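You operate a simulated robot arm through the tools that you are given. There is no shell and no other tool. Be economical: measure what you need, move in short steps, check, and stop when the job is done.

You run a simulated two-armed robot. Do the job below in one go: nothing can be reset, and whatever is moved stays where it is left.

Task
Hold the medium basin on the wooden table steady with one hand and put the orange-rim purple cone in it with the other.

Only the result counts: the job must be done as asked and must still hold three seconds after the hand-in. Knocking over, shifting, dropping, spilling or breaking anything else fails it.

Robot
Two 6-joint arms with two-finger parallel grippers on one trunk, on a base that drives. Base frame: it is fixed to the floor where the robot stands at the start and does not move with it; the origin is under the middle of the robot, x ahead of it, y to its left, z up; the surface under the hand at the start is at about z = 760. Lengths are in mm, angles in rad, forces in N, time in s.
The left shoulder is at the start at [60, 187, 1072], the right one opposite. With the tool pointing down near the work surface each hand reaches from about 240 to 620 mm from the robot's upright axis, wherever it stands, measured 20 degrees to its own side. Payload 1.57 kg a hand.
Tool frame (each hand has its own): the origin (TCP) lies between the finger pads and is the grasp point; the fingertips stand 30 mm ahead of it; z points along the fingers, y is the line along which they close. The gripper opens to 110 mm. The fingers are 24 mm wide and 12 mm thick; the gripper's body (48 by 112 mm) begins 78 mm behind the TCP.
Orientation is that of the tool frame in the base frame, as [roll, pitch, yaw] about the fixed x, y, z axes, in that order (R = Rz(yaw) Ry(pitch) Rx(roll)). With the fingers straight down and closing along the base's y, the tool's x points along the base's -x, its y along +y and its z along -z.

Tools
- The arms move only by the tool jog_arm. It takes "left_moves", "right_moves" or both (then of equal length, played together; a hand with none holds still); each is a list of rows, each a list of 3 entries, a list of its own where there are three numbers: the shift along the tool's x, y, z in mm, then the turn, a rotation vector about the tool's x, y, z in rad, then the opening in per cent of the stroke, from 0 (shut) to 100 (fully open). In form: [[[dx, dy, dz], [rx, ry, rz], gripper], ...]. A call has 1 to 8 rows; each row shifts and turns the commanded pose from where the row before left it, along the tool's axes as they then stand. A row lasts 0.2 s, in which the tool goes at most 50 mm and 0.15 rad; a call with a longer step from one row to the next is refused whole, and so is a gripper value outside its range. Where a pose cannot be reached the arm comes as near as it can. A force on the tool above 40 N (or 10 N above the force at the start of the call, whichever is more), or a blocked arm, ends the call early, and 0.2 s more pass. Each finger travels about 153 mm/s and halts on what it meets, pressing with about 43 N; the grip force reading is that of the motor and also rises with nothing between the fingers. The clock runs only during rows and for 0.2 s after the last one: add rows that do not move to give the fingers time. The reply holds the time, the measured pose of the TCP, the force on the tool along the base axes, the opening and the grip force, in the units named above and with some noise, with the torque about the TCP (base axes, N m) and any sound that the robot's microphone picked up.
- Cameras (640 x 400 px; columns grow to the right, rows downward): "scene" is now at [15.4, -6, 1613.5]; the picture's right is [-0.08, -1.00, 0.00], its down [-0.78, 0.07, -0.63] and it looks along [0.63, -0.05, -0.78] (base axes); focal length 291 px, centre (320, 200). "left" rides on the left gripper at [70, -16, -141] in its tool frame; the picture's right is [0.23, 0.97, 0.00], its down [-0.85, 0.20, -0.48] and it looks along [-0.47, 0.11, 0.88] (tool axes); focal length 222 px, centre (320, 200). "right" rides on the right gripper at [70, 16, -141] in its tool frame; the picture's right is [-0.23, 0.97, 0.00], its down [-0.86, -0.20, -0.48] and it looks along [-0.47, -0.11, 0.88] (tool axes); focal length 222 px, centre (320, 200). There is no depth. A picture from a camera that has moved, and an enlarged one, comes with that camera's place and axes in the base frame and with its lens.
- grab_frame(camera): a new picture of that camera. No time passes.
- slide_trunk(by): slides the trunk up (or, below 0, down) by that many mm; the arms and the scene camera ride with it, the base frame stays. It gives what a move gives, with no picture.
- drive_base(legs): drives the robot by 1 to 6 legs, each [ahead, left, turn to the left] in mm, mm and rad, along the robot's own axes; the way and the turn of a leg run together, so that a leg with both is an arc; at most 1500 mm and 3.142 rad a leg. The arms and the cameras ride along, it lands a little off, and it stops where it bumps. It gives what a move gives.
- pan_tilt(pan, tilt): turns the head with the scene camera to pan (to the left, within 1.501 rad either way) and tilt (down, from -0.506 to 1.204), counted from straight ahead of the robot. It gives what a move gives.
- zoom(camera, box): a new picture of the part [left, top, right, bottom] of that camera's present view, enlarged. No time passes.
- job_done(): hands the job in; it is judged then, once.

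Work in short steps. Places have to be worked out from the pictures, the camera data and where the tool is seen: move nearer, look again, correct. Check each grasp and each placing, and mend what went wrong. You have 120 turns and 100 pictures in all, those below and enlarged ones among them. Open the grippers and draw the arms clear of the work before you hand the job in, unless the task says otherwise; then end with one line.

The tools are called by a JSON object that holds its "op" and its "data". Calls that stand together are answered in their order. jog_arm: Moves the arms, as the interface text tells. Its arguments: {"type":"object","properties":{"left_moves":{"type":"array","items":{"type":"array"}},"right_moves":{"type":"array","items":{"type":"array"}}},"required":[]} The other tools are called the same way: slide_trunk (by) slides the trunk up or down; drive_base (legs) drives the base; pan_tilt (pan, tilt) turns the head that bears the scene camera; grab_frame (camera) takes a picture; zoom (camera, box) takes an enlarged picture of a part of a camera's view; job_done () hands the job in.

At the start:

```text
time: 0.0
left_tcp_pos: [394.2, 99.0, 1224.5]
left_orientation: [-3.141, -0.001, -3.14]
left_ft_force: [0.2, 0.2, 0.4]
left_moment: [-0.01, -0.02, 0.02]
left_finger_gap: 109.7
left_finger_force: 0.1
right_tcp_pos: [377.4, -217.4, 1232.3]
right_orientation: [3.141, 0.0, 3.141]
right_ft_force: [0.2, -0.8, 0.8]
right_moment: [0.0, 0.0, 0.01]
right_finger_gap: 110.1
right_finger_force: 0.1
trunk travel left (down, up): [-700.0, 290.0]
robot x, y, heading: [-0.4, 0.5, 0.003]
head pan, tilt: [-0.084, 0.892]
```

scene: 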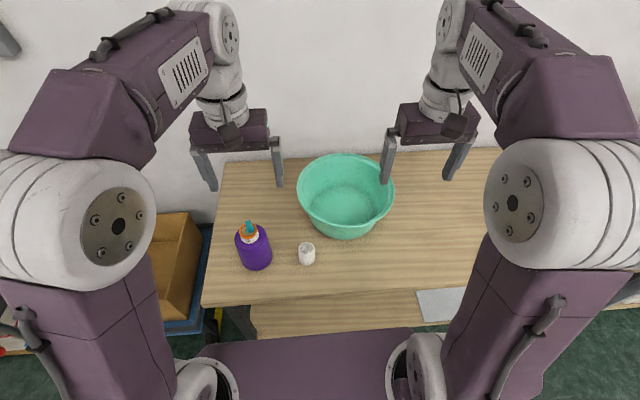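
right: 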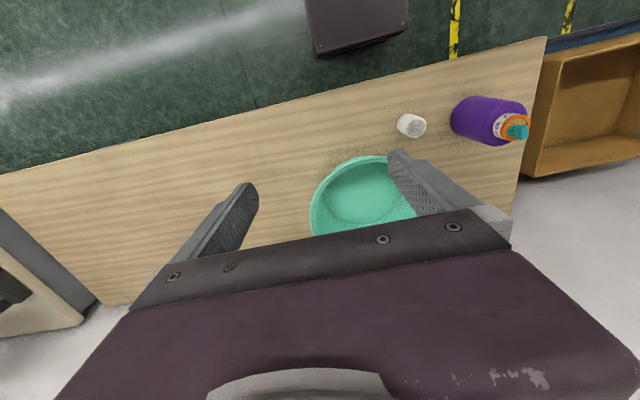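
left: 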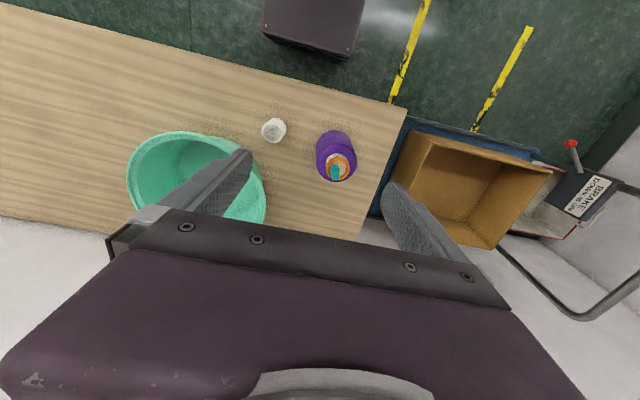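

The scene shows a green basin, a purple cone-like object with orange top and a small white item. I zoom in on these first.

{"op": "zoom", "data": {"camera": "scene", "box": [200, 140, 420, 300]}}

{"op": "zoom", "data": {"camera": "left", "box": [240, 90, 400, 210]}}

```text
2.50 times, centred on (310, 220) of scene
camera zoom: at [15.4, -6.0, 1613.5], right [-0.08, -1.0, 0.0], down [-0.78, 0.07, -0.63], along [0.63, -0.05, -0.78], focal length 728 px, centre (345, 150)
```

zoom: 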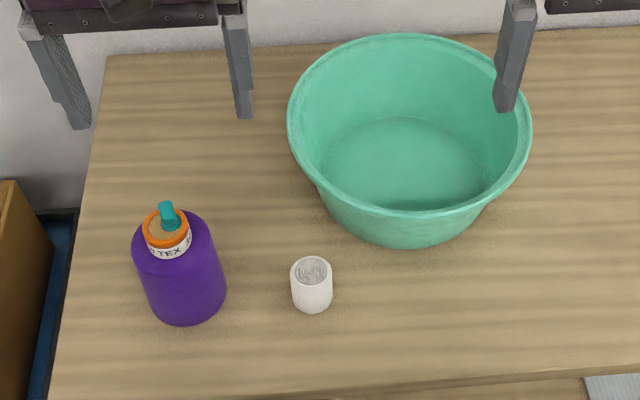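

```text
3.33 times, centred on (320, 150) of left
camera zoom: at [324.1, 82.6, 1365.8], right [-0.23, 0.97, 0.0], down [0.85, 0.2, 0.48], along [0.47, 0.11, -0.88], focal length 740 px, centre (320, 367)
```

zoom: 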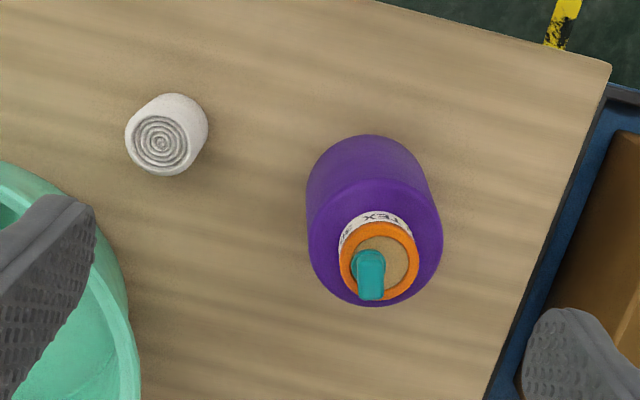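

Triangulation puts the cone at about (485, 162), top near z≈905, body about 95 mm wide. The basin centre is about (640, -145), with its rim near z≈890. I bring the left hand above the cone and look again, and tilt the head down to see the gap between base and table.

{"op": "jog_arm", "data": {"left_moves": [[[-18, 12.6, 35], [0, 0, 0], 100], [[-18, 12.6, 35], [0, 0, 0], 100], [[-18, 12.6, 35], [0, 0, 0], 100], [[-18, 12.6, 35], [0, 0, 0], 100], [[-18, 12.6, 35], [0, 0, 0], 100], [[0, 0, 0], [0, 0, 0], 100]]}}

{"op": "grab_frame", "data": {"camera": "left"}}

{"op": "pan_tilt", "data": {"pan": 0, "tilt": 1.2}}

{"op": "grab_frame", "data": {"camera": "scene"}}

```text
time: 1.4
left_tcp_pos: [485.8, 159.3, 1046.6]
left_orientation: [3.142, 0.002, 3.14]
left_ft_force: [-0.5, -0.1, 0.0]
left_moment: [0.03, -0.02, 0.03]
left_finger_gap: 109.9
left_finger_force: 0.0
right_tcp_pos: [376.5, -217.3, 1233.6]
right_orientation: [-3.141, 0.0, -3.141]
right_ft_force: [-0.3, -0.3, 0.8]
right_moment: [0.02, -0.02, 0.0]
right_finger_gap: 109.8
right_finger_force: 0.0
trunk travel left (down, up): [-700.0, 290.0]
robot x, y, heading: [-2.5, 1.9, -0.004]
head pan, tilt: [-0.084, 0.892]
```

```text
94 pictures are left
camera left: at [415.8, 143.0, 1189.3], right [-0.23, 0.97, 0.0], down [0.85, 0.2, 0.48], along [0.47, 0.11, -0.88], focal length 222 px, centre (320, 200)
```

left: 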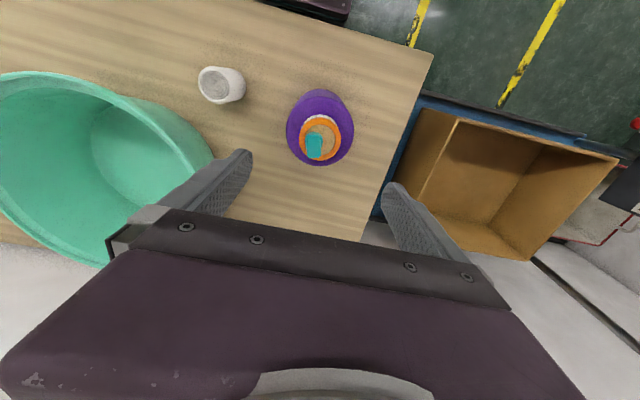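

```text
time: 2.2
left_tcp_pos: [485.6, 159.1, 1047.6]
left_orientation: [-3.14, 0.0, -3.141]
left_ft_force: [0.3, -0.7, -0.2]
left_moment: [-0.03, 0.0, -0.05]
left_finger_gap: 109.9
left_finger_force: 0.1
right_tcp_pos: [377.5, -217.0, 1232.0]
right_orientation: [3.14, 0.001, 3.141]
right_ft_force: [0.4, 0.9, 0.2]
right_moment: [0.04, -0.03, -0.01]
right_finger_gap: 109.9
right_finger_force: 0.0
trunk travel left (down, up): [-700.0, 290.0]
robot x, y, heading: [-0.7, 2.5, -0.003]
head pan, tilt: [0.0, 1.201]
```

```text
93 pictures are left
camera scene: at [-4.1, 0.4, 1593.1], right [0.0, -1.0, 0.0], down [-0.93, 0.0, -0.36], along [0.36, 0.0, -0.93], focal length 291 px, centre (320, 200)
```

scene: 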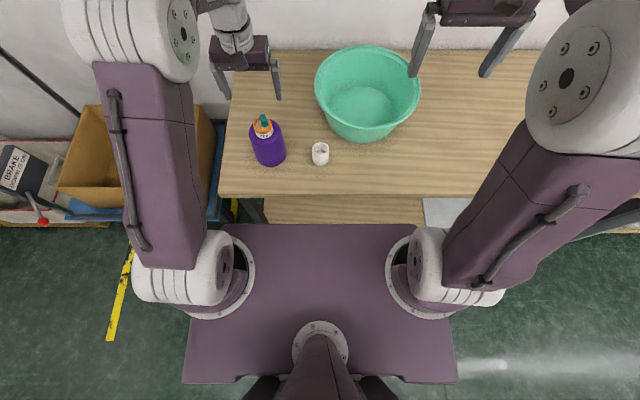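

The hand is centred within a few mm of the cone. The base front is at x≈250 and the table edge at x≈341, so there is about 80 mm of room. I lower to about z=930 with the fingers open and check for finger clearance and how high the teal tip stands.

{"op": "jog_arm", "data": {"left_moves": [[[1.5, 0.5, 40], [0, 0, 0], 100], [[1.5, 0.5, 40], [0, 0, 0], 100], [[0, 0, 37], [0, 0, 0], 100], [[0, 0, 0], [0, 0, 0], 100]]}}

{"op": "zoom", "data": {"camera": "left", "box": [180, 40, 460, 215]}}

{"op": "zoom", "data": {"camera": "scene", "box": [200, 60, 340, 180]}}

```text
time: 3.2
left_tcp_pos: [483.0, 158.5, 933.0]
left_orientation: [3.14, -0.001, 3.14]
left_ft_force: [-0.3, 0.7, -0.2]
left_moment: [0.02, -0.01, 0.0]
left_finger_gap: 110.2
left_finger_force: 0.0
right_tcp_pos: [377.4, -216.5, 1231.7]
right_orientation: [-3.14, 0.0, -3.14]
right_ft_force: [-0.6, -0.7, -0.5]
right_moment: [-0.04, 0.0, 0.0]
right_finger_gap: 110.1
right_finger_force: 0.0
trunk travel left (down, up): [-700.0, 290.0]
robot x, y, heading: [0.4, 0.5, -0.003]
head pan, tilt: [0.0, 1.201]
```

```text
2.29 times, centred on (320, 128) of left
camera zoom: at [412.8, 142.4, 1074.6], right [-0.23, 0.97, 0.0], down [0.85, 0.2, 0.48], along [0.47, 0.11, -0.88], focal length 508 px, centre (320, 366)
```

zoom: 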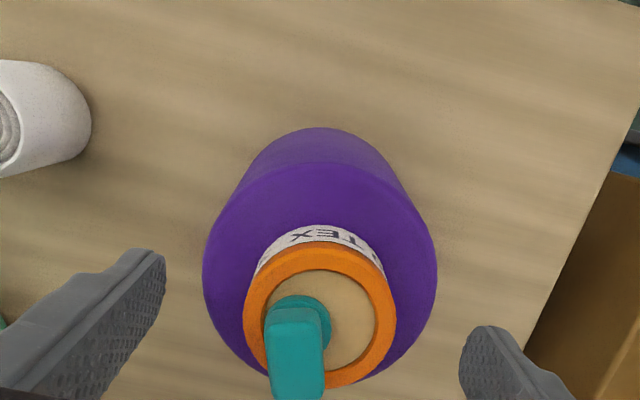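

```text
3.33 times, centred on (270, 120) of scene
camera zoom: at [-4.6, 0.4, 1593.0], right [0.0, -1.0, 0.0], down [-0.93, 0.0, -0.36], along [0.36, 0.0, -0.93], focal length 971 px, centre (487, 467)
```

zoom: 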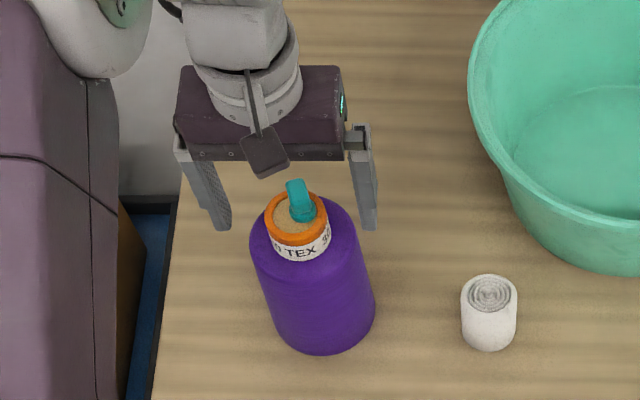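

The cone is centred between the fingers (rim at about (484,159)), its shoulder is near z≈880 and the teal tip near z≈930. I descend to TCP z≈868 so the palm clears the tip, then check.

{"op": "jog_arm", "data": {"left_moves": [[[0, 0.5, 20], [0, 0, 0], 100], [[0, 0, 20], [0, 0, 0], 100], [[0, 0, 15], [0, 0, 0], 100], [[0, 0, 10], [0, 0, 0], 100], [[0, 0, 0], [0, 0, 0], 100]]}}

{"op": "grab_frame", "data": {"camera": "left"}}

{"op": "zoom", "data": {"camera": "scene", "box": [200, 60, 340, 180]}}

```text
time: 4.4
left_tcp_pos: [480.3, 163.7, 868.6]
left_orientation: [3.141, 0.005, 3.141]
left_ft_force: [1.6, 0.1, 18.0]
left_moment: [-0.24, 0.13, 0.03]
left_finger_gap: 110.1
left_finger_force: 0.1
right_tcp_pos: [376.7, -217.9, 1232.9]
right_orientation: [-3.141, 0.001, -3.141]
right_ft_force: [-0.3, 0.1, 0.3]
right_moment: [0.04, 0.03, 0.01]
right_finger_gap: 109.9
right_finger_force: 0.0
trunk travel left (down, up): [-700.0, 290.0]
robot x, y, heading: [-0.8, 3.1, -0.001]
head pan, tilt: [0.0, 1.201]
```

```text
90 pictures are left
camera left: at [410.5, 147.3, 1010.1], right [-0.23, 0.97, 0.0], down [0.85, 0.2, 0.48], along [0.47, 0.11, -0.88], focal length 222 px, centre (320, 200)
```

left: 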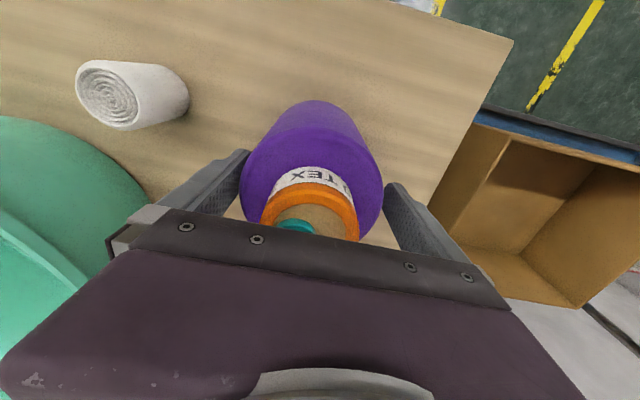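

```text
3.33 times, centred on (270, 120) of scene
camera zoom: at [-6.2, -0.3, 1593.3], right [0.0, -1.0, 0.0], down [-0.93, 0.0, -0.36], along [0.36, 0.0, -0.93], focal length 971 px, centre (487, 467)
```

zoom: 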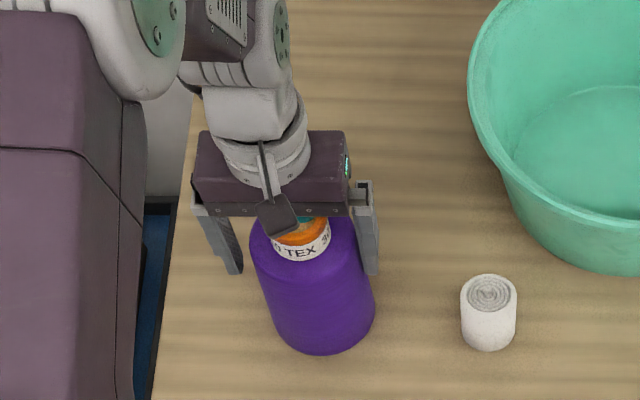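

The force reads 18 N up, and its torque puts the contact at about (473,150): the palm is pressing on the teal tip. The cone hasn't moved, so I back up about 14 mm and re-check the force.

{"op": "jog_arm", "data": {"left_moves": [[[0, 0, -8], [0, 0, 0], 100], [[0, 0, -6], [0, 0, 0], 100], [[0, 0, 0], [0, 0, 0], 100]]}}

{"op": "zoom", "data": {"camera": "left", "box": [180, 80, 460, 255]}}

```text
time: 5.2
left_tcp_pos: [480.3, 165.2, 880.8]
left_orientation: [3.141, -0.001, -3.141]
left_ft_force: [0.1, 0.4, -0.6]
left_moment: [0.0, -0.01, -0.04]
left_finger_gap: 110.1
left_finger_force: 0.1
right_tcp_pos: [379.0, -216.6, 1232.1]
right_orientation: [-3.141, 0.001, -3.141]
right_ft_force: [-0.2, -0.4, -0.1]
right_moment: [0.02, -0.03, 0.0]
right_finger_gap: 110.3
right_finger_force: 0.1
trunk travel left (down, up): [-700.0, 290.0]
robot x, y, heading: [-2.3, -0.7, 0.002]
head pan, tilt: [0.0, 1.201]
```

```text
2.29 times, centred on (320, 168) of left
camera zoom: at [410.4, 147.5, 1022.4], right [-0.23, 0.97, 0.0], down [0.86, 0.2, 0.48], along [0.47, 0.11, -0.88], focal length 508 px, centre (320, 274)
```

zoom: 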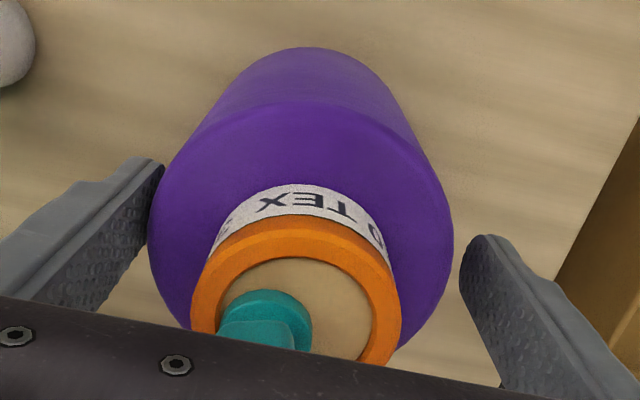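

The contact is gone. The hand sits about 5 mm to the left of the cone, so I shift right, then close in stages.

{"op": "jog_arm", "data": {"left_moves": [[[-2, -3, 0], [0, 0, 0], 100], [[0, -2.5, 0], [0, 0, 0], 100], [[0, 0, 0], [0, 0, 0], 95], [[0, 0, 0], [0, 0, 0], 90], [[0, 0, 0], [0, 0, 0], 85], [[0, 0, 0], [0, 0, 0], 80], [[0, 0, 0], [0, 0, 0], 70]]}}

{"op": "zoom", "data": {"camera": "left", "box": [180, 80, 460, 255]}}

```text
time: 6.8
left_tcp_pos: [483.7, 157.1, 883.2]
left_orientation: [3.14, 0.0, -3.142]
left_ft_force: [0.6, -0.9, 1.2]
left_moment: [-0.06, 0.0, -0.01]
left_finger_gap: 93.0
left_finger_force: 42.8
right_tcp_pos: [378.3, -216.5, 1232.2]
right_orientation: [-3.141, 0.0, -3.14]
right_ft_force: [0.2, 0.6, -0.7]
right_moment: [-0.01, 0.0, 0.02]
right_finger_gap: 109.9
right_finger_force: 0.1
trunk travel left (down, up): [-700.0, 290.0]
robot x, y, heading: [1.2, 1.1, -0.002]
head pan, tilt: [0.0, 1.201]
```

```text
2.29 times, centred on (320, 168) of left
camera zoom: at [413.7, 141.6, 1022.9], right [-0.23, 0.97, 0.0], down [0.85, 0.2, 0.48], along [0.47, 0.11, -0.88], focal length 508 px, centre (320, 274)
```

zoom: 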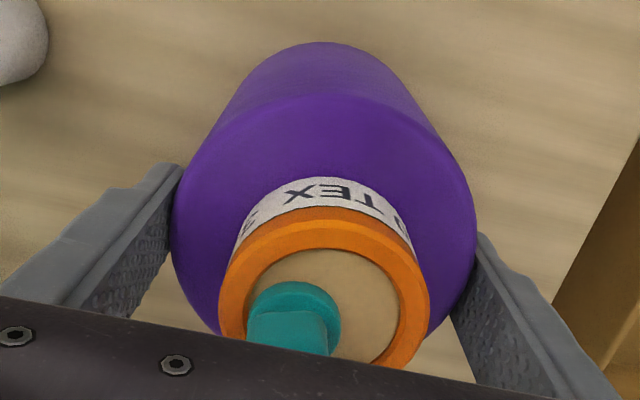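

The cone is gripped at 93 mm. I lift it 50 mm and check the weight and grip.

{"op": "jog_arm", "data": {"left_moves": [[[0, 0, 0], [0, 0, 0], 60], [[0, 0, -15], [0, 0, 0], 60], [[0, 0, -35], [0, 0, 0], 60], [[0, 0, 0], [0, 0, 0], 60]]}}

{"op": "grab_frame", "data": {"camera": "scene"}}

```text
time: 7.8
left_tcp_pos: [481.7, 157.1, 931.3]
left_orientation: [-3.141, -0.002, 3.141]
left_ft_force: [0.1, 0.4, -2.9]
left_moment: [-0.04, 0.01, -0.02]
left_finger_gap: 92.9
left_finger_force: 42.8
right_tcp_pos: [379.0, -217.8, 1231.2]
right_orientation: [-3.14, -0.001, -3.141]
right_ft_force: [-0.6, 0.5, -0.3]
right_moment: [0.01, -0.01, 0.0]
right_finger_gap: 109.7
right_finger_force: 0.1
trunk travel left (down, up): [-700.0, 290.0]
robot x, y, heading: [0.6, 3.0, 0.003]
head pan, tilt: [0.0, 1.201]
```

```text
86 pictures are left
camera scene: at [-3.1, 0.8, 1593.0], right [0.0, -1.0, 0.0], down [-0.93, 0.0, -0.36], along [0.36, 0.0, -0.93], focal length 291 px, centre (320, 200)
```

scene: 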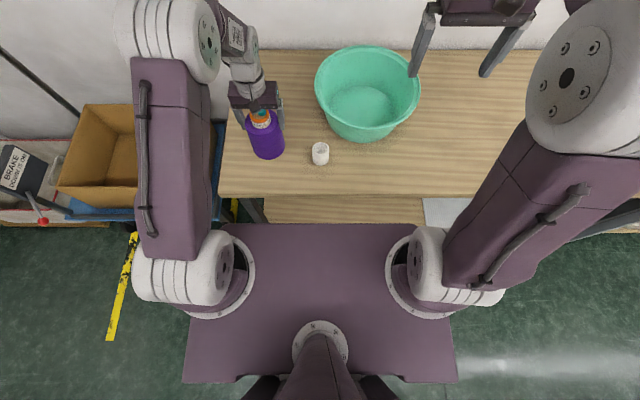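

The cone lifted cleanly (about 3 N). I raise it to z≈1080 and look to the right to check for free space before driving the base.

{"op": "jog_arm", "data": {"left_moves": [[[0, 0, -40], [0, 0, 0], 60], [[0, 0, -45], [0, 0, 0], 60], [[0, 0, -45], [0, 0, 0], 60], [[0, 0, -20], [0, 0, 0], 60]]}}

{"op": "pan_tilt", "data": {"pan": -1.0, "tilt": 0.9}}

{"op": "grab_frame", "data": {"camera": "scene"}}

{"op": "grab_frame", "data": {"camera": "right"}}

```text
time: 8.8
left_tcp_pos: [482.0, 159.9, 1081.3]
left_orientation: [3.141, 0.0, 3.141]
left_ft_force: [0.3, -0.8, -2.6]
left_moment: [0.01, 0.01, -0.01]
left_finger_gap: 92.9
left_finger_force: 43.3
right_tcp_pos: [377.3, -218.9, 1232.9]
right_orientation: [-3.141, 0.0, 3.141]
right_ft_force: [0.4, 0.1, 0.3]
right_moment: [0.0, 0.05, 0.01]
right_finger_gap: 109.8
right_finger_force: 0.1
trunk travel left (down, up): [-700.0, 290.0]
robot x, y, heading: [1.5, -3.8, -0.003]
head pan, tilt: [0.0, 1.201]
```

```text
time: 10.1
left_tcp_pos: [482.4, 159.9, 1080.3]
left_orientation: [-3.142, -0.001, 3.141]
left_ft_force: [-0.6, 0.4, -2.6]
left_moment: [-0.03, -0.03, 0.0]
left_finger_gap: 93.1
left_finger_force: 43.0
right_tcp_pos: [378.1, -216.7, 1232.6]
right_orientation: [3.141, 0.0, -3.141]
right_ft_force: [0.2, 0.2, -0.1]
right_moment: [-0.01, 0.04, -0.05]
right_finger_gap: 109.9
right_finger_force: 0.1
trunk travel left (down, up): [-700.0, 290.0]
robot x, y, heading: [2.0, 0.3, -0.002]
head pan, tilt: [-1.0, 0.901]
```

```text
85 pictures are left
camera scene: at [-18.9, -62.9, 1612.8], right [-0.84, -0.54, 0.0], down [-0.42, 0.66, -0.62], along [0.34, -0.52, -0.78], focal length 291 px, centre (320, 200)
```

scene: 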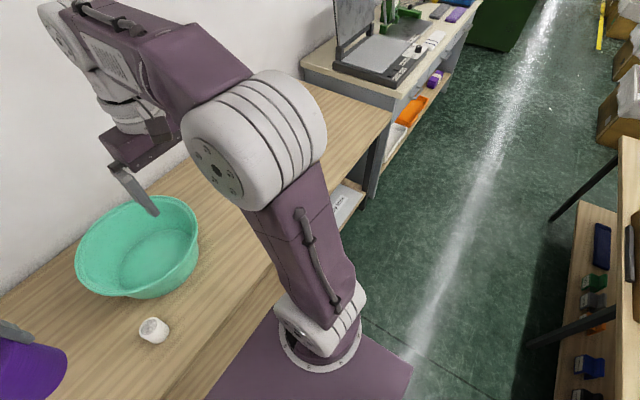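

```text
84 pictures are left
camera right: at [308.4, -199.9, 1374.4], right [0.23, 0.97, 0.0], down [0.86, -0.2, 0.48], along [0.47, -0.11, -0.88], focal length 222 px, centre (320, 200)
```

right: 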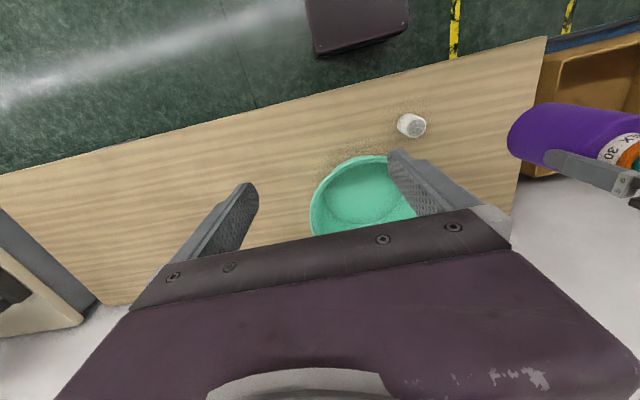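

The space on the right is free. I drive 200 mm to the right, then 50 mm ahead.

{"op": "drive_base", "data": {"legs": [[0, -200, 0], [50, 0, 0]]}}

{"op": "pan_tilt", "data": {"pan": 0.1, "tilt": 1.0}}

{"op": "grab_frame", "data": {"camera": "scene"}}

{"op": "grab_frame", "data": {"camera": "right"}}

```text
time: 12.2
left_tcp_pos: [527.8, -40.0, 1082.3]
left_orientation: [-3.14, 0.004, -3.141]
left_ft_force: [-0.6, 0.3, -2.8]
left_moment: [-0.02, -0.05, -0.01]
left_finger_gap: 93.3
left_finger_force: 42.8
right_tcp_pos: [420.8, -414.9, 1234.2]
right_orientation: [-3.14, 0.004, 3.139]
right_ft_force: [-1.4, -0.7, -0.9]
right_moment: [-0.05, -0.04, 0.0]
right_finger_gap: 109.9
right_finger_force: 0.0
trunk travel left (down, up): [-700.0, 290.0]
robot x, y, heading: [44.1, -200.5, -0.003]
head pan, tilt: [-1.0, 0.901]
```

```text
time: 13.5
left_tcp_pos: [531.9, -40.2, 1081.0]
left_orientation: [-3.14, -0.001, 3.14]
left_ft_force: [0.1, -0.2, -2.8]
left_moment: [0.01, 0.01, 0.0]
left_finger_gap: 92.7
left_finger_force: 43.0
right_tcp_pos: [428.0, -417.6, 1232.4]
right_orientation: [-3.141, -0.001, 3.139]
right_ft_force: [0.5, -1.3, -0.4]
right_moment: [-0.03, 0.04, 0.0]
right_finger_gap: 110.3
right_finger_force: 0.1
trunk travel left (down, up): [-700.0, 290.0]
robot x, y, heading: [47.0, -197.3, -0.006]
head pan, tilt: [0.099, 1.0]
```

```text
83 pictures are left
camera scene: at [58.8, -192.2, 1605.6], right [0.1, -1.0, 0.0], down [-0.84, -0.08, -0.54], along [0.54, 0.05, -0.84], focal length 291 px, centre (320, 200)
```

scene: 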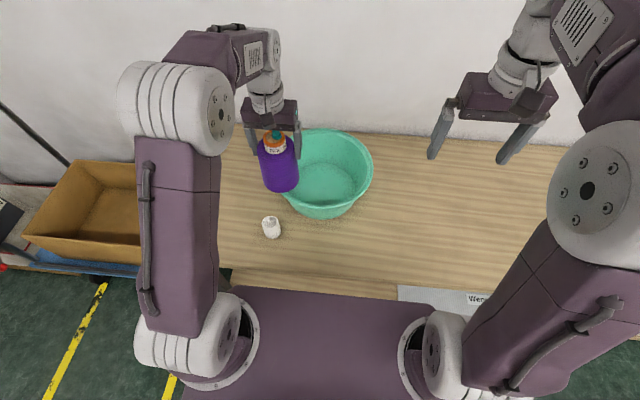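

```text
82 pictures are left
camera right: at [357.0, -400.0, 1374.3], right [0.23, 0.97, 0.0], down [0.85, -0.2, 0.48], along [0.47, -0.11, -0.88], focal length 222 px, centre (320, 200)
```

right: 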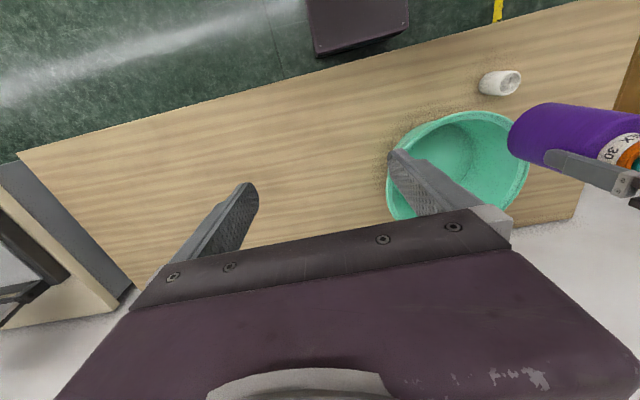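

The robot now stands at (47,-198), and the basin centre is still consistent at about (645,-143), rim radius about 155. I send the right hand above the front-right of the rim and turn its fingers to straddle the rim radially. The left hand stays put.

{"op": "jog_arm", "data": {"right_moves": [[[-23, 23, 33], [0, 0, 0], 100], [[-23, 23, 33], [0, 0, 0], 100], [[-23, 23, 33], [0, 0, 0], 100], [[-23, 23, 33], [0, 0, 0], 100], [[-23, 23, 33], [0, 0, 0], 100], [[-23, 23, 33], [0, 0, 0], 100]]}}

{"op": "jog_arm", "data": {"right_moves": [[[0, 0, 0], [0, 0, 0.131], 100], [[0, 0, 0], [0, 0, 0.131], 100], [[0, 0, 0], [0, 0, 0.131], 100], [[0, 0, 0], [0, 0, 0.131], 100], [[0, 0, 0], [0, 0, 0], 100]]}}

{"op": "grab_frame", "data": {"camera": "right"}}

{"op": "grab_frame", "data": {"camera": "scene"}}

```text
time: 14.9
left_tcp_pos: [531.6, -39.8, 1079.1]
left_orientation: [3.141, -0.002, 3.14]
left_ft_force: [0.3, 0.1, -2.4]
left_moment: [-0.01, 0.0, 0.05]
left_finger_gap: 92.9
left_finger_force: 42.9
right_tcp_pos: [564.0, -280.6, 1031.5]
right_orientation: [-3.141, -0.001, 3.139]
right_ft_force: [-0.6, 0.3, -0.1]
right_moment: [-0.03, 0.0, 0.01]
right_finger_gap: 110.1
right_finger_force: 0.0
trunk travel left (down, up): [-700.0, 290.0]
robot x, y, heading: [47.8, -201.8, 0.001]
head pan, tilt: [0.099, 1.0]
```

```text
time: 16.1
left_tcp_pos: [531.6, -40.6, 1080.2]
left_orientation: [3.141, 0.0, 3.138]
left_ft_force: [0.5, 0.4, -3.5]
left_moment: [-0.02, -0.02, 0.03]
left_finger_gap: 93.1
left_finger_force: 42.9
right_tcp_pos: [563.1, -281.2, 1033.6]
right_orientation: [3.142, -0.002, 2.613]
right_ft_force: [0.6, -0.2, -1.2]
right_moment: [0.01, 0.0, 0.0]
right_finger_gap: 110.4
right_finger_force: 0.1
trunk travel left (down, up): [-700.0, 290.0]
robot x, y, heading: [48.9, -199.2, -0.003]
head pan, tilt: [0.099, 1.0]
```

```text
81 pictures are left
camera right: at [511.7, -230.5, 1175.7], right [0.69, 0.73, 0.0], down [0.64, -0.6, 0.48], along [0.35, -0.33, -0.88], focal length 222 px, centre (320, 200)
```

right: 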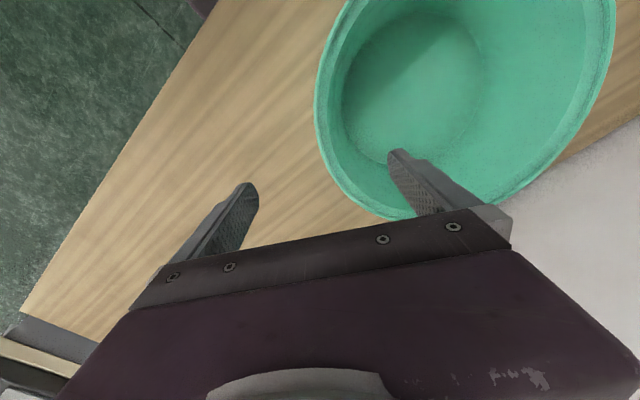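

```text
80 pictures are left
camera scene: at [58.0, -191.9, 1605.6], right [0.1, -1.0, 0.0], down [-0.84, -0.08, -0.54], along [0.54, 0.05, -0.84], focal length 291 px, centre (320, 200)
```

scene: 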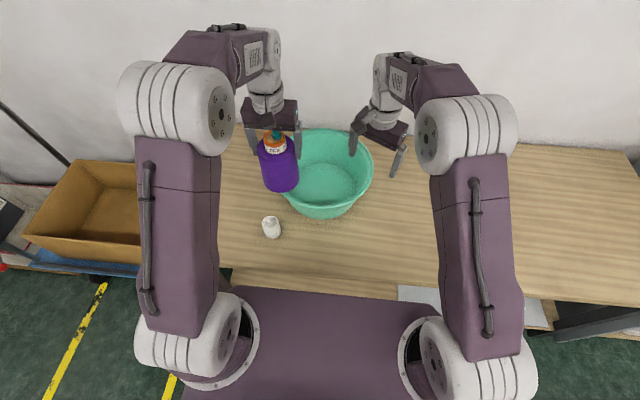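

Fitting the rim points gives a centre of (642,-145) and r≈156; the right TCP is about 4 mm outside the rim line. I shift in and lower to TCP z≈935 (tips about 905).

{"op": "jog_arm", "data": {"right_moves": [[[0, 4, 35], [0, 0, 0], 100], [[0, 0, 35], [0, 0, 0], 100], [[0, 0, 28], [0, 0, 0], 100], [[0, 0, 0], [0, 0, 0], 100]]}}

{"op": "grab_frame", "data": {"camera": "right"}}

{"op": "zoom", "data": {"camera": "scene", "box": [240, 90, 440, 240]}}

```text
time: 17.1
left_tcp_pos: [530.9, -39.7, 1081.5]
left_orientation: [3.141, -0.001, 3.14]
left_ft_force: [-0.4, 0.3, -1.8]
left_moment: [0.01, 0.01, 0.0]
left_finger_gap: 93.0
left_finger_force: 43.1
right_tcp_pos: [568.6, -278.9, 935.2]
right_orientation: [-3.14, 0.001, 2.618]
right_ft_force: [-0.1, 0.7, 0.1]
right_moment: [-0.02, -0.02, 0.01]
right_finger_gap: 109.9
right_finger_force: 0.1
trunk travel left (down, up): [-700.0, 290.0]
robot x, y, heading: [43.8, -198.5, 0.003]
head pan, tilt: [0.099, 1.0]
```

```text
79 pictures are left
camera right: at [515.3, -227.2, 1077.3], right [0.69, 0.73, 0.0], down [0.64, -0.6, 0.48], along [0.35, -0.33, -0.88], focal length 222 px, centre (320, 200)
```

right: 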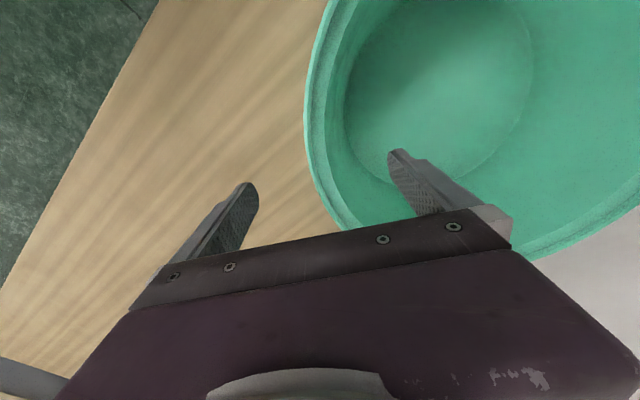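

```text
2.67 times, centred on (340, 165) of scene
camera zoom: at [57.8, -191.8, 1605.6], right [0.1, -1.0, 0.0], down [-0.84, -0.08, -0.54], along [0.54, 0.05, -0.84], focal length 777 px, centre (267, 293)
```

zoom: 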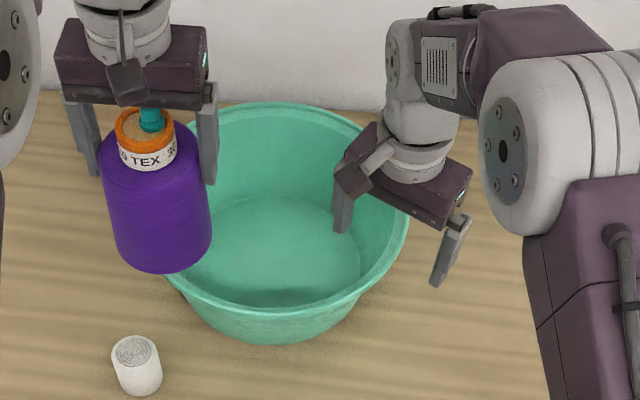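

The rim lies midway between the fingers, at about z≈900. I lower to TCP z≈893 so the pads straddle the lip.

{"op": "jog_arm", "data": {"right_moves": [[[0, 0, 15], [0, 0, 0], 100], [[0, 0, 15], [0, 0, 0], 100], [[0, 0, 12], [0, 0, 0], 100], [[0, 0, 0], [0, 0, 0], 100]]}}

{"op": "zoom", "data": {"camera": "right", "box": [180, 60, 460, 235]}}

{"op": "zoom", "data": {"camera": "scene", "box": [300, 90, 440, 210]}}

```text
time: 18.1
left_tcp_pos: [531.6, -39.3, 1081.3]
left_orientation: [3.141, 0.0, 3.139]
left_ft_force: [0.4, 0.8, -2.3]
left_moment: [0.02, 0.0, -0.02]
left_finger_gap: 92.9
left_finger_force: 43.3
right_tcp_pos: [567.6, -276.2, 894.7]
right_orientation: [-3.141, -0.001, 2.616]
right_ft_force: [-0.3, 0.6, 0.7]
right_moment: [-0.02, -0.01, 0.0]
right_finger_gap: 109.9
right_finger_force: 0.0
trunk travel left (down, up): [-700.0, 290.0]
robot x, y, heading: [48.4, -199.9, 0.003]
head pan, tilt: [0.099, 1.0]
```

```text
2.29 times, centred on (320, 148) of right
camera zoom: at [514.7, -226.2, 1036.6], right [0.69, 0.73, 0.0], down [0.64, -0.6, 0.48], along [0.35, -0.33, -0.88], focal length 508 px, centre (320, 320)
```

zoom: 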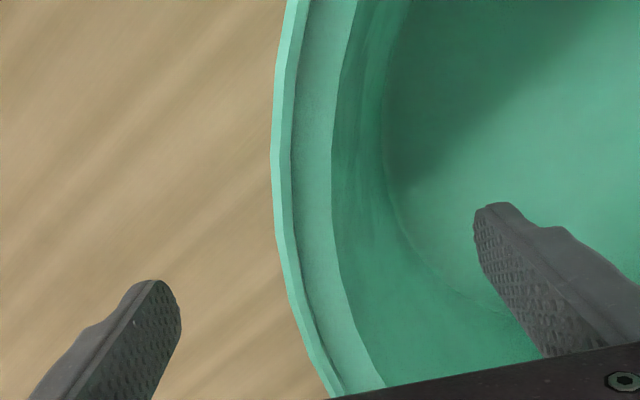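

```text
3.33 times, centred on (370, 150) of scene
camera zoom: at [57.9, -191.9, 1605.6], right [0.1, -1.0, 0.0], down [-0.84, -0.08, -0.54], along [0.54, 0.05, -0.84], focal length 971 px, centre (153, 367)
```

zoom: 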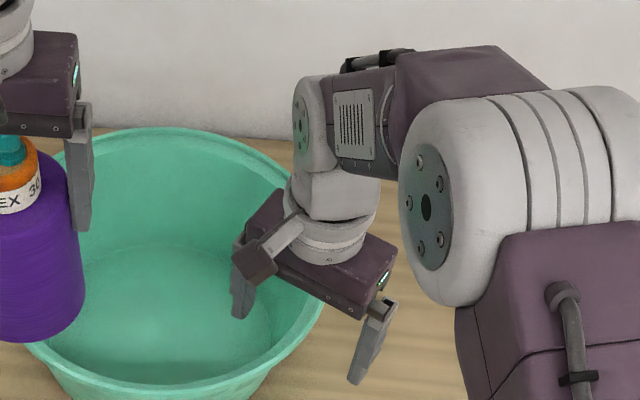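

The pads straddle the lip, which is about 16 mm wide and centred on the TCP. I close in stages.

{"op": "jog_arm", "data": {"right_moves": [[[0, 0, 0], [0, 0, 0], 60], [[0, 0, 0], [0, 0, 0], 35], [[0, 0, 0], [0, 0, 0], 24], [[0, 0, 0], [0, 0, 0], 18], [[0, 0, 0], [0, 0, 0], 13], [[0, 0, 0], [0, 0, 0], 9], [[0, 0, 0], [0, 0, 0], 9]]}}

{"op": "grab_frame", "data": {"camera": "right"}}

{"op": "grab_frame", "data": {"camera": "scene"}}

```text
time: 19.7
left_tcp_pos: [531.3, -40.5, 1081.5]
left_orientation: [3.141, -0.001, 3.14]
left_ft_force: [0.6, -0.5, -3.1]
left_moment: [0.01, -0.01, 0.0]
left_finger_gap: 92.9
left_finger_force: 43.2
right_tcp_pos: [565.8, -275.5, 895.0]
right_orientation: [3.14, -0.001, 2.616]
right_ft_force: [3.4, -0.1, 4.9]
right_moment: [1.34, -0.26, -0.66]
right_finger_gap: 15.2
right_finger_force: 31.8
trunk travel left (down, up): [-700.0, 290.0]
robot x, y, heading: [47.3, -199.5, -0.002]
head pan, tilt: [0.099, 1.0]
```

```text
75 pictures are left
camera right: at [514.9, -226.4, 1037.0], right [0.69, 0.73, 0.0], down [0.64, -0.6, 0.48], along [0.35, -0.33, -0.88], focal length 222 px, centre (320, 200)
```

right: 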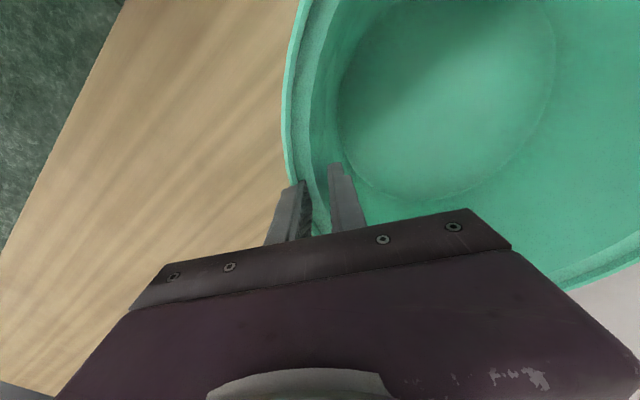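

```text
74 pictures are left
camera scene: at [57.9, -192.3, 1605.6], right [0.1, -1.0, 0.0], down [-0.84, -0.08, -0.54], along [0.54, 0.05, -0.84], focal length 291 px, centre (320, 200)
```

scene: 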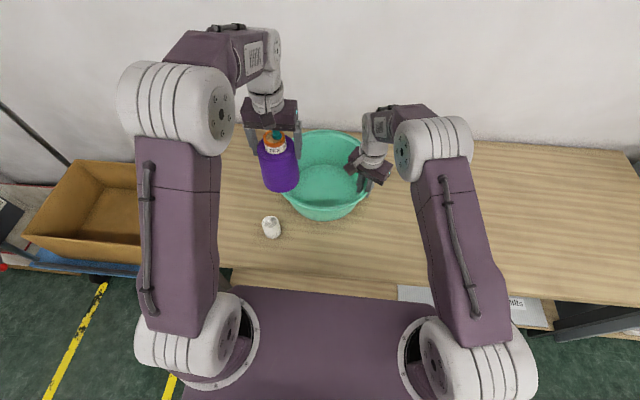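

The right hand grips the rim (gap 15 mm). I turn the left gripper a quarter turn so its fingers line up fore-aft and its body stays clear of the right hand.

{"op": "jog_arm", "data": {"left_moves": [[[0, 0, 0], [0, 0, 0.13], 60], [[0, 0, 0], [0, 0, 0.13], 60], [[0, 0, 0], [0, 0, 0.13], 60], [[0, 0, 0], [0, 0, 0.13], 60], [[0, 0, 0], [0, 0, 0.13], 60], [[0, 0, 0], [0, 0, 0.13], 60], [[0, 0, 0], [0, 0, 0], 60]]}}

{"op": "zoom", "data": {"camera": "scene", "box": [220, 80, 440, 240]}}

```text
time: 21.3
left_tcp_pos: [531.9, -40.0, 1080.5]
left_orientation: [-3.14, -0.001, 2.356]
left_ft_force: [-0.3, 0.2, -2.7]
left_moment: [-0.01, -0.03, -0.06]
left_finger_gap: 93.0
left_finger_force: 43.3
right_tcp_pos: [567.7, -276.2, 894.9]
right_orientation: [-3.14, 0.0, 2.615]
right_ft_force: [4.1, -0.8, 6.1]
right_moment: [1.24, -0.24, -0.66]
right_finger_gap: 15.2
right_finger_force: 30.8
trunk travel left (down, up): [-700.0, 290.0]
robot x, y, heading: [46.2, -197.8, -0.003]
head pan, tilt: [0.099, 1.0]
```

```text
2.50 times, centred on (330, 160) of scene
camera zoom: at [57.7, -192.2, 1605.6], right [0.1, -1.0, 0.0], down [-0.84, -0.08, -0.54], along [0.54, 0.05, -0.84], focal length 728 px, centre (295, 300)
```

zoom: 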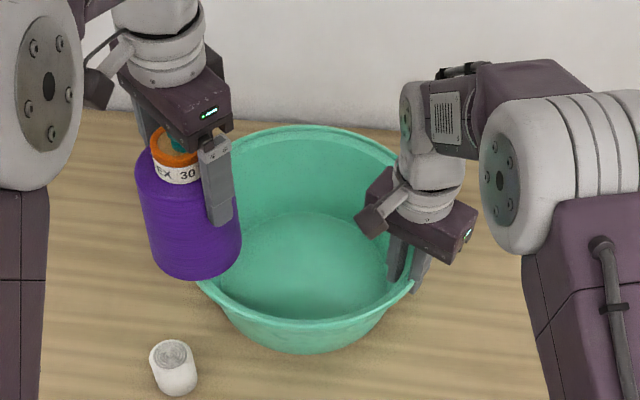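

The turn is going well. I finish it, then carry the cone toward (612,-135) in two checked moves.

{"op": "jog_arm", "data": {"left_moves": [[[0, 0, 0], [0, 0, 0.131], 60], [[0, 0, 0], [0, 0, 0.131], 60], [[0, 0, 0], [0, 0, 0.131], 60], [[0, 0, 0], [0, 0, 0.131], 60], [[0, 0, 0], [0, 0, 0.131], 60], [[0, 0, 0], [0, 0, 0.131], 60], [[0, 0, 0], [0, 0, 0], 60]]}}

{"op": "jog_arm", "data": {"left_moves": [[[-20, 16, 0], [0, 0, 0], 60], [[-25, 20, 0], [0, 0, 0], 60], [[-25, 22, 0], [0, 0, 0], 60], [[-25, 22, 0], [0, 0, 0], 60], [[0, 0, 0], [0, 0, 0], 60]]}}

{"op": "zoom", "data": {"camera": "scene", "box": [220, 80, 440, 240]}}

{"op": "grab_frame", "data": {"camera": "left"}}

{"op": "grab_frame", "data": {"camera": "right"}}

```text
time: 22.9
left_tcp_pos: [531.8, -38.9, 1081.3]
left_orientation: [-3.141, -0.001, 1.573]
left_ft_force: [0.0, -0.4, -3.2]
left_moment: [0.01, 0.0, -0.02]
left_finger_gap: 93.2
left_finger_force: 43.2
right_tcp_pos: [566.1, -274.6, 894.6]
right_orientation: [-3.141, 0.0, 2.614]
right_ft_force: [2.8, -0.1, 6.0]
right_moment: [1.09, -0.47, -0.66]
right_finger_gap: 14.9
right_finger_force: 30.4
trunk travel left (down, up): [-700.0, 290.0]
robot x, y, heading: [50.3, -198.9, -0.001]
head pan, tilt: [0.099, 1.0]
```

```text
time: 24.1
left_tcp_pos: [610.0, -136.5, 1082.8]
left_orientation: [-3.139, -0.001, 1.573]
left_ft_force: [-0.1, 0.6, -2.1]
left_moment: [0.01, -0.01, 0.0]
left_finger_gap: 92.8
left_finger_force: 42.2
right_tcp_pos: [566.2, -275.6, 893.9]
right_orientation: [3.141, 0.003, 2.615]
right_ft_force: [3.2, -0.5, 5.2]
right_moment: [1.34, -0.22, -0.68]
right_finger_gap: 14.0
right_finger_force: 30.2
trunk travel left (down, up): [-700.0, 290.0]
robot x, y, heading: [48.1, -199.0, -0.001]
head pan, tilt: [0.099, 1.0]
```

```text
2.50 times, centred on (330, 160) of scene
camera zoom: at [57.1, -192.1, 1605.6], right [0.1, -1.0, 0.0], down [-0.84, -0.08, -0.54], along [0.54, 0.05, -0.84], focal length 728 px, centre (295, 300)
```

zoom: 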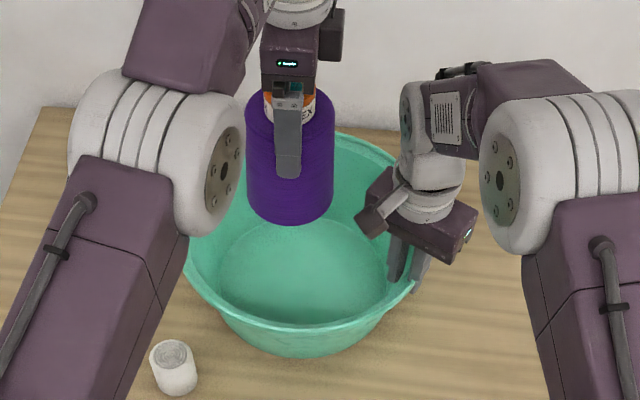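

```text
71 pictures are left
camera left: at [594.4, -67.6, 1224.0], right [0.97, 0.23, 0.0], down [0.2, -0.85, 0.48], along [0.11, -0.47, -0.88], focal length 222 px, centre (320, 200)
```

left: 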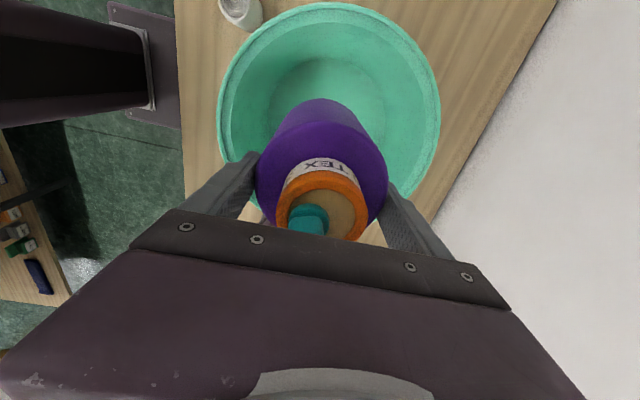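

```text
70 pictures are left
camera right: at [514.3, -226.4, 1036.9], right [0.69, 0.73, 0.0], down [0.64, -0.6, 0.48], along [0.35, -0.33, -0.88], focal length 222 px, centre (320, 200)
```

right: 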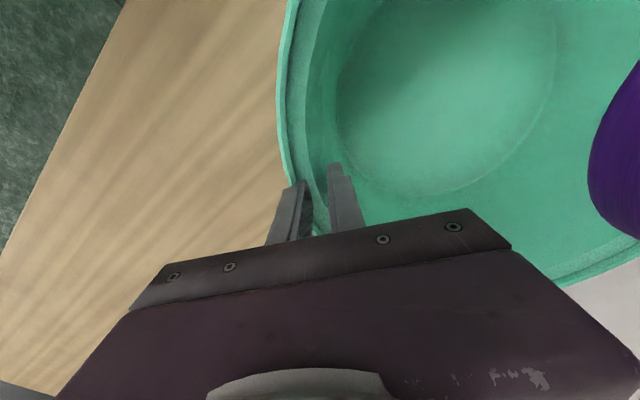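

The cone hangs above the basin floor (TCP (610,-136)), with good clearance to the right hand and to the walls. I lower it to TCP z≈960 and check.

{"op": "jog_arm", "data": {"left_moves": [[[0, 0, 30], [0, 0, 0], 60], [[0, 0, 35], [0, 0, 0], 60], [[0, 0, 35], [0, 0, 0], 60], [[0, 0, 22], [0, 0, 0], 60], [[0, 0, 0], [0, 0, 0], 60]]}}

{"op": "zoom", "data": {"camera": "scene", "box": [220, 80, 440, 240]}}

{"op": "grab_frame", "data": {"camera": "left"}}

```text
time: 25.3
left_tcp_pos: [611.2, -138.1, 957.3]
left_orientation: [3.141, 0.0, 1.573]
left_ft_force: [0.2, -0.5, -2.6]
left_moment: [0.0, -0.02, -0.02]
left_finger_gap: 93.0
left_finger_force: 43.3
right_tcp_pos: [567.4, -276.4, 894.8]
right_orientation: [-3.141, 0.0, 2.615]
right_ft_force: [3.0, -0.8, 6.7]
right_moment: [1.08, -0.42, -0.71]
right_finger_gap: 14.0
right_finger_force: 31.0
trunk travel left (down, up): [-700.0, 290.0]
robot x, y, heading: [48.7, -200.8, -0.005]
head pan, tilt: [0.099, 1.0]
```

```text
2.50 times, centred on (330, 160) of scene
camera zoom: at [57.5, -192.4, 1605.6], right [0.1, -1.0, 0.0], down [-0.84, -0.08, -0.54], along [0.54, 0.05, -0.84], focal length 728 px, centre (295, 300)
```

zoom: 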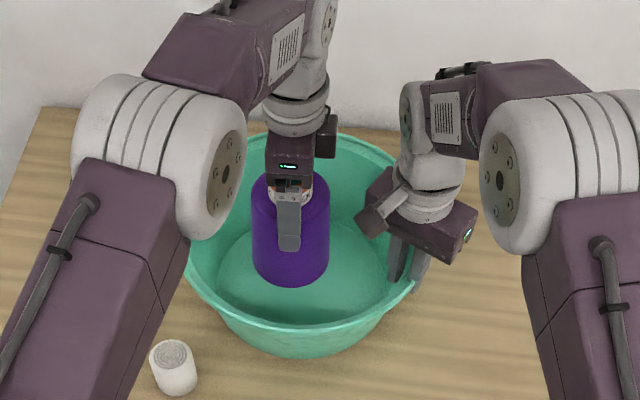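

```text
68 pictures are left
camera left: at [594.9, -67.7, 1098.8], right [0.97, 0.23, 0.0], down [0.2, -0.85, 0.48], along [0.11, -0.47, -0.88], focal length 222 px, centre (320, 200)
```

left: 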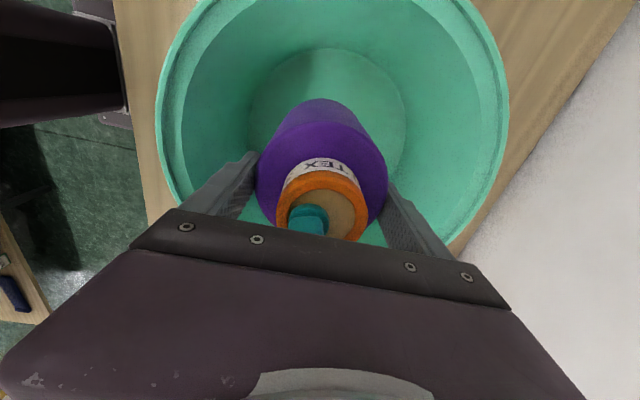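

The cone is well centred over the floor (centre about (617,-145)). I lower to just above the floor, then feel for contact in small steps.

{"op": "jog_arm", "data": {"left_moves": [[[0, 0, 25], [0, 0, 0], 60], [[0, 0, 25], [0, 0, 0], 60], [[0, 0, 8], [0, 0, 0], 60], [[0, 0, 3], [0, 0, 0], 60], [[0, 0, 3], [0, 0, 0], 60], [[0, 0, 0], [0, 0, 0], 60]]}}

```text
time: 26.7
left_tcp_pos: [610.4, -135.7, 894.5]
left_orientation: [-3.141, -0.001, 1.573]
left_ft_force: [-0.5, -0.1, -3.1]
left_moment: [0.0, -0.02, 0.01]
left_finger_gap: 93.0
left_finger_force: 43.1
right_tcp_pos: [567.2, -276.6, 895.7]
right_orientation: [3.141, 0.0, 2.616]
right_ft_force: [2.5, -1.4, 6.8]
right_moment: [1.04, -0.47, -0.7]
right_finger_gap: 13.5
right_finger_force: 30.1
trunk travel left (down, up): [-700.0, 290.0]
robot x, y, heading: [47.7, -197.3, -0.003]
head pan, tilt: [0.099, 1.0]
```

There is no contact yet. I continue in 2 mm steps.

{"op": "jog_arm", "data": {"left_moves": [[[0, 0, 2], [0, 0, 0], 60], [[0, 0, 2], [0, 0, 0], 60], [[0, 0, 0], [0, 0, 0], 60]]}}

```text
time: 27.5
left_tcp_pos: [611.1, -135.1, 890.9]
left_orientation: [3.141, 0.0, 1.572]
left_ft_force: [-0.1, 0.4, -4.0]
left_moment: [-0.01, 0.06, -0.01]
left_finger_gap: 93.2
left_finger_force: 43.0
right_tcp_pos: [567.7, -276.1, 895.2]
right_orientation: [3.141, 0.0, 2.614]
right_ft_force: [3.4, -1.1, 6.8]
right_moment: [1.02, -0.45, -0.69]
right_finger_gap: 13.5
right_finger_force: 30.3
trunk travel left (down, up): [-700.0, 290.0]
robot x, y, heading: [51.8, -199.6, -0.002]
head pan, tilt: [0.099, 1.0]
```

{"op": "jog_arm", "data": {"left_moves": [[[0, 0, 2], [0, 0, 0], 60], [[0, 0, 1.5], [0, 0, 0], 60], [[0, 0, 0], [0, 0, 0], 60]]}}

```text
time: 28.3
left_tcp_pos: [610.8, -134.4, 887.1]
left_orientation: [3.139, 0.001, 1.572]
left_ft_force: [-6.0, 0.9, 10.5]
left_moment: [-0.16, 0.35, -0.24]
left_finger_gap: 93.2
left_finger_force: 42.9
right_tcp_pos: [564.9, -275.9, 894.9]
right_orientation: [3.139, 0.003, 2.615]
right_ft_force: [7.3, 0.5, -0.5]
right_moment: [0.95, -0.66, -0.77]
right_finger_gap: 13.9
right_finger_force: 29.5
trunk travel left (down, up): [-700.0, 290.0]
robot x, y, heading: [48.8, -204.0, 0.0]
head pan, tilt: [0.099, 1.0]
```

The cone touches the floor at z≈887 (10 N up). I ease up 1 mm and open the left fingers gradually.

{"op": "jog_arm", "data": {"left_moves": [[[0, 0, -1], [0, 0, 0], 78], [[0, 0, 0], [0, 0, 0], 84], [[0, 0, 0], [0, 0, 0], 87], [[0, 0, 0], [0, 0, 0], 92], [[0, 0, 0], [0, 0, 0], 100], [[0, 0, 0], [0, 0, 0], 100]]}}

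{"op": "zoom", "data": {"camera": "left", "box": [180, 60, 460, 235]}}

{"op": "zoom", "data": {"camera": "scene", "box": [220, 80, 440, 240]}}

```text
time: 29.7
left_tcp_pos: [611.0, -136.0, 887.0]
left_orientation: [-3.141, -0.001, 1.573]
left_ft_force: [-0.8, 0.7, 0.0]
left_moment: [0.0, 0.0, 0.01]
left_finger_gap: 109.9
left_finger_force: 0.0
right_tcp_pos: [566.7, -276.9, 894.8]
right_orientation: [-3.141, 0.0, 2.616]
right_ft_force: [2.2, -0.8, 4.3]
right_moment: [1.07, -0.38, -0.72]
right_finger_gap: 13.9
right_finger_force: 30.1
trunk travel left (down, up): [-700.0, 290.0]
robot x, y, heading: [49.1, -197.3, 0.0]
head pan, tilt: [0.099, 1.0]
```

```text
2.29 times, centred on (320, 148) of left
camera zoom: at [594.9, -66.4, 1029.5], right [0.97, 0.23, 0.0], down [0.2, -0.85, 0.48], along [0.11, -0.47, -0.88], focal length 508 px, centre (320, 320)
```

zoom: 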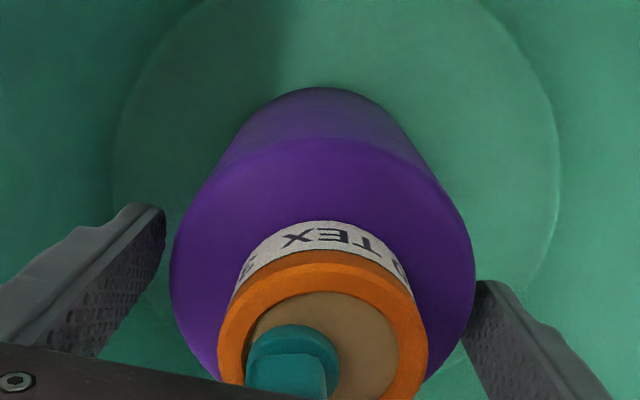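

```text
2.50 times, centred on (330, 160) of scene
camera zoom: at [57.2, -192.6, 1605.6], right [0.1, -1.0, 0.0], down [-0.84, -0.08, -0.54], along [0.54, 0.05, -0.84], focal length 728 px, centre (295, 300)
```

zoom: 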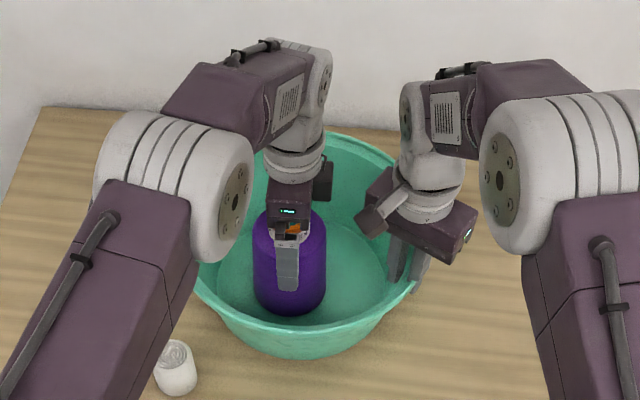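

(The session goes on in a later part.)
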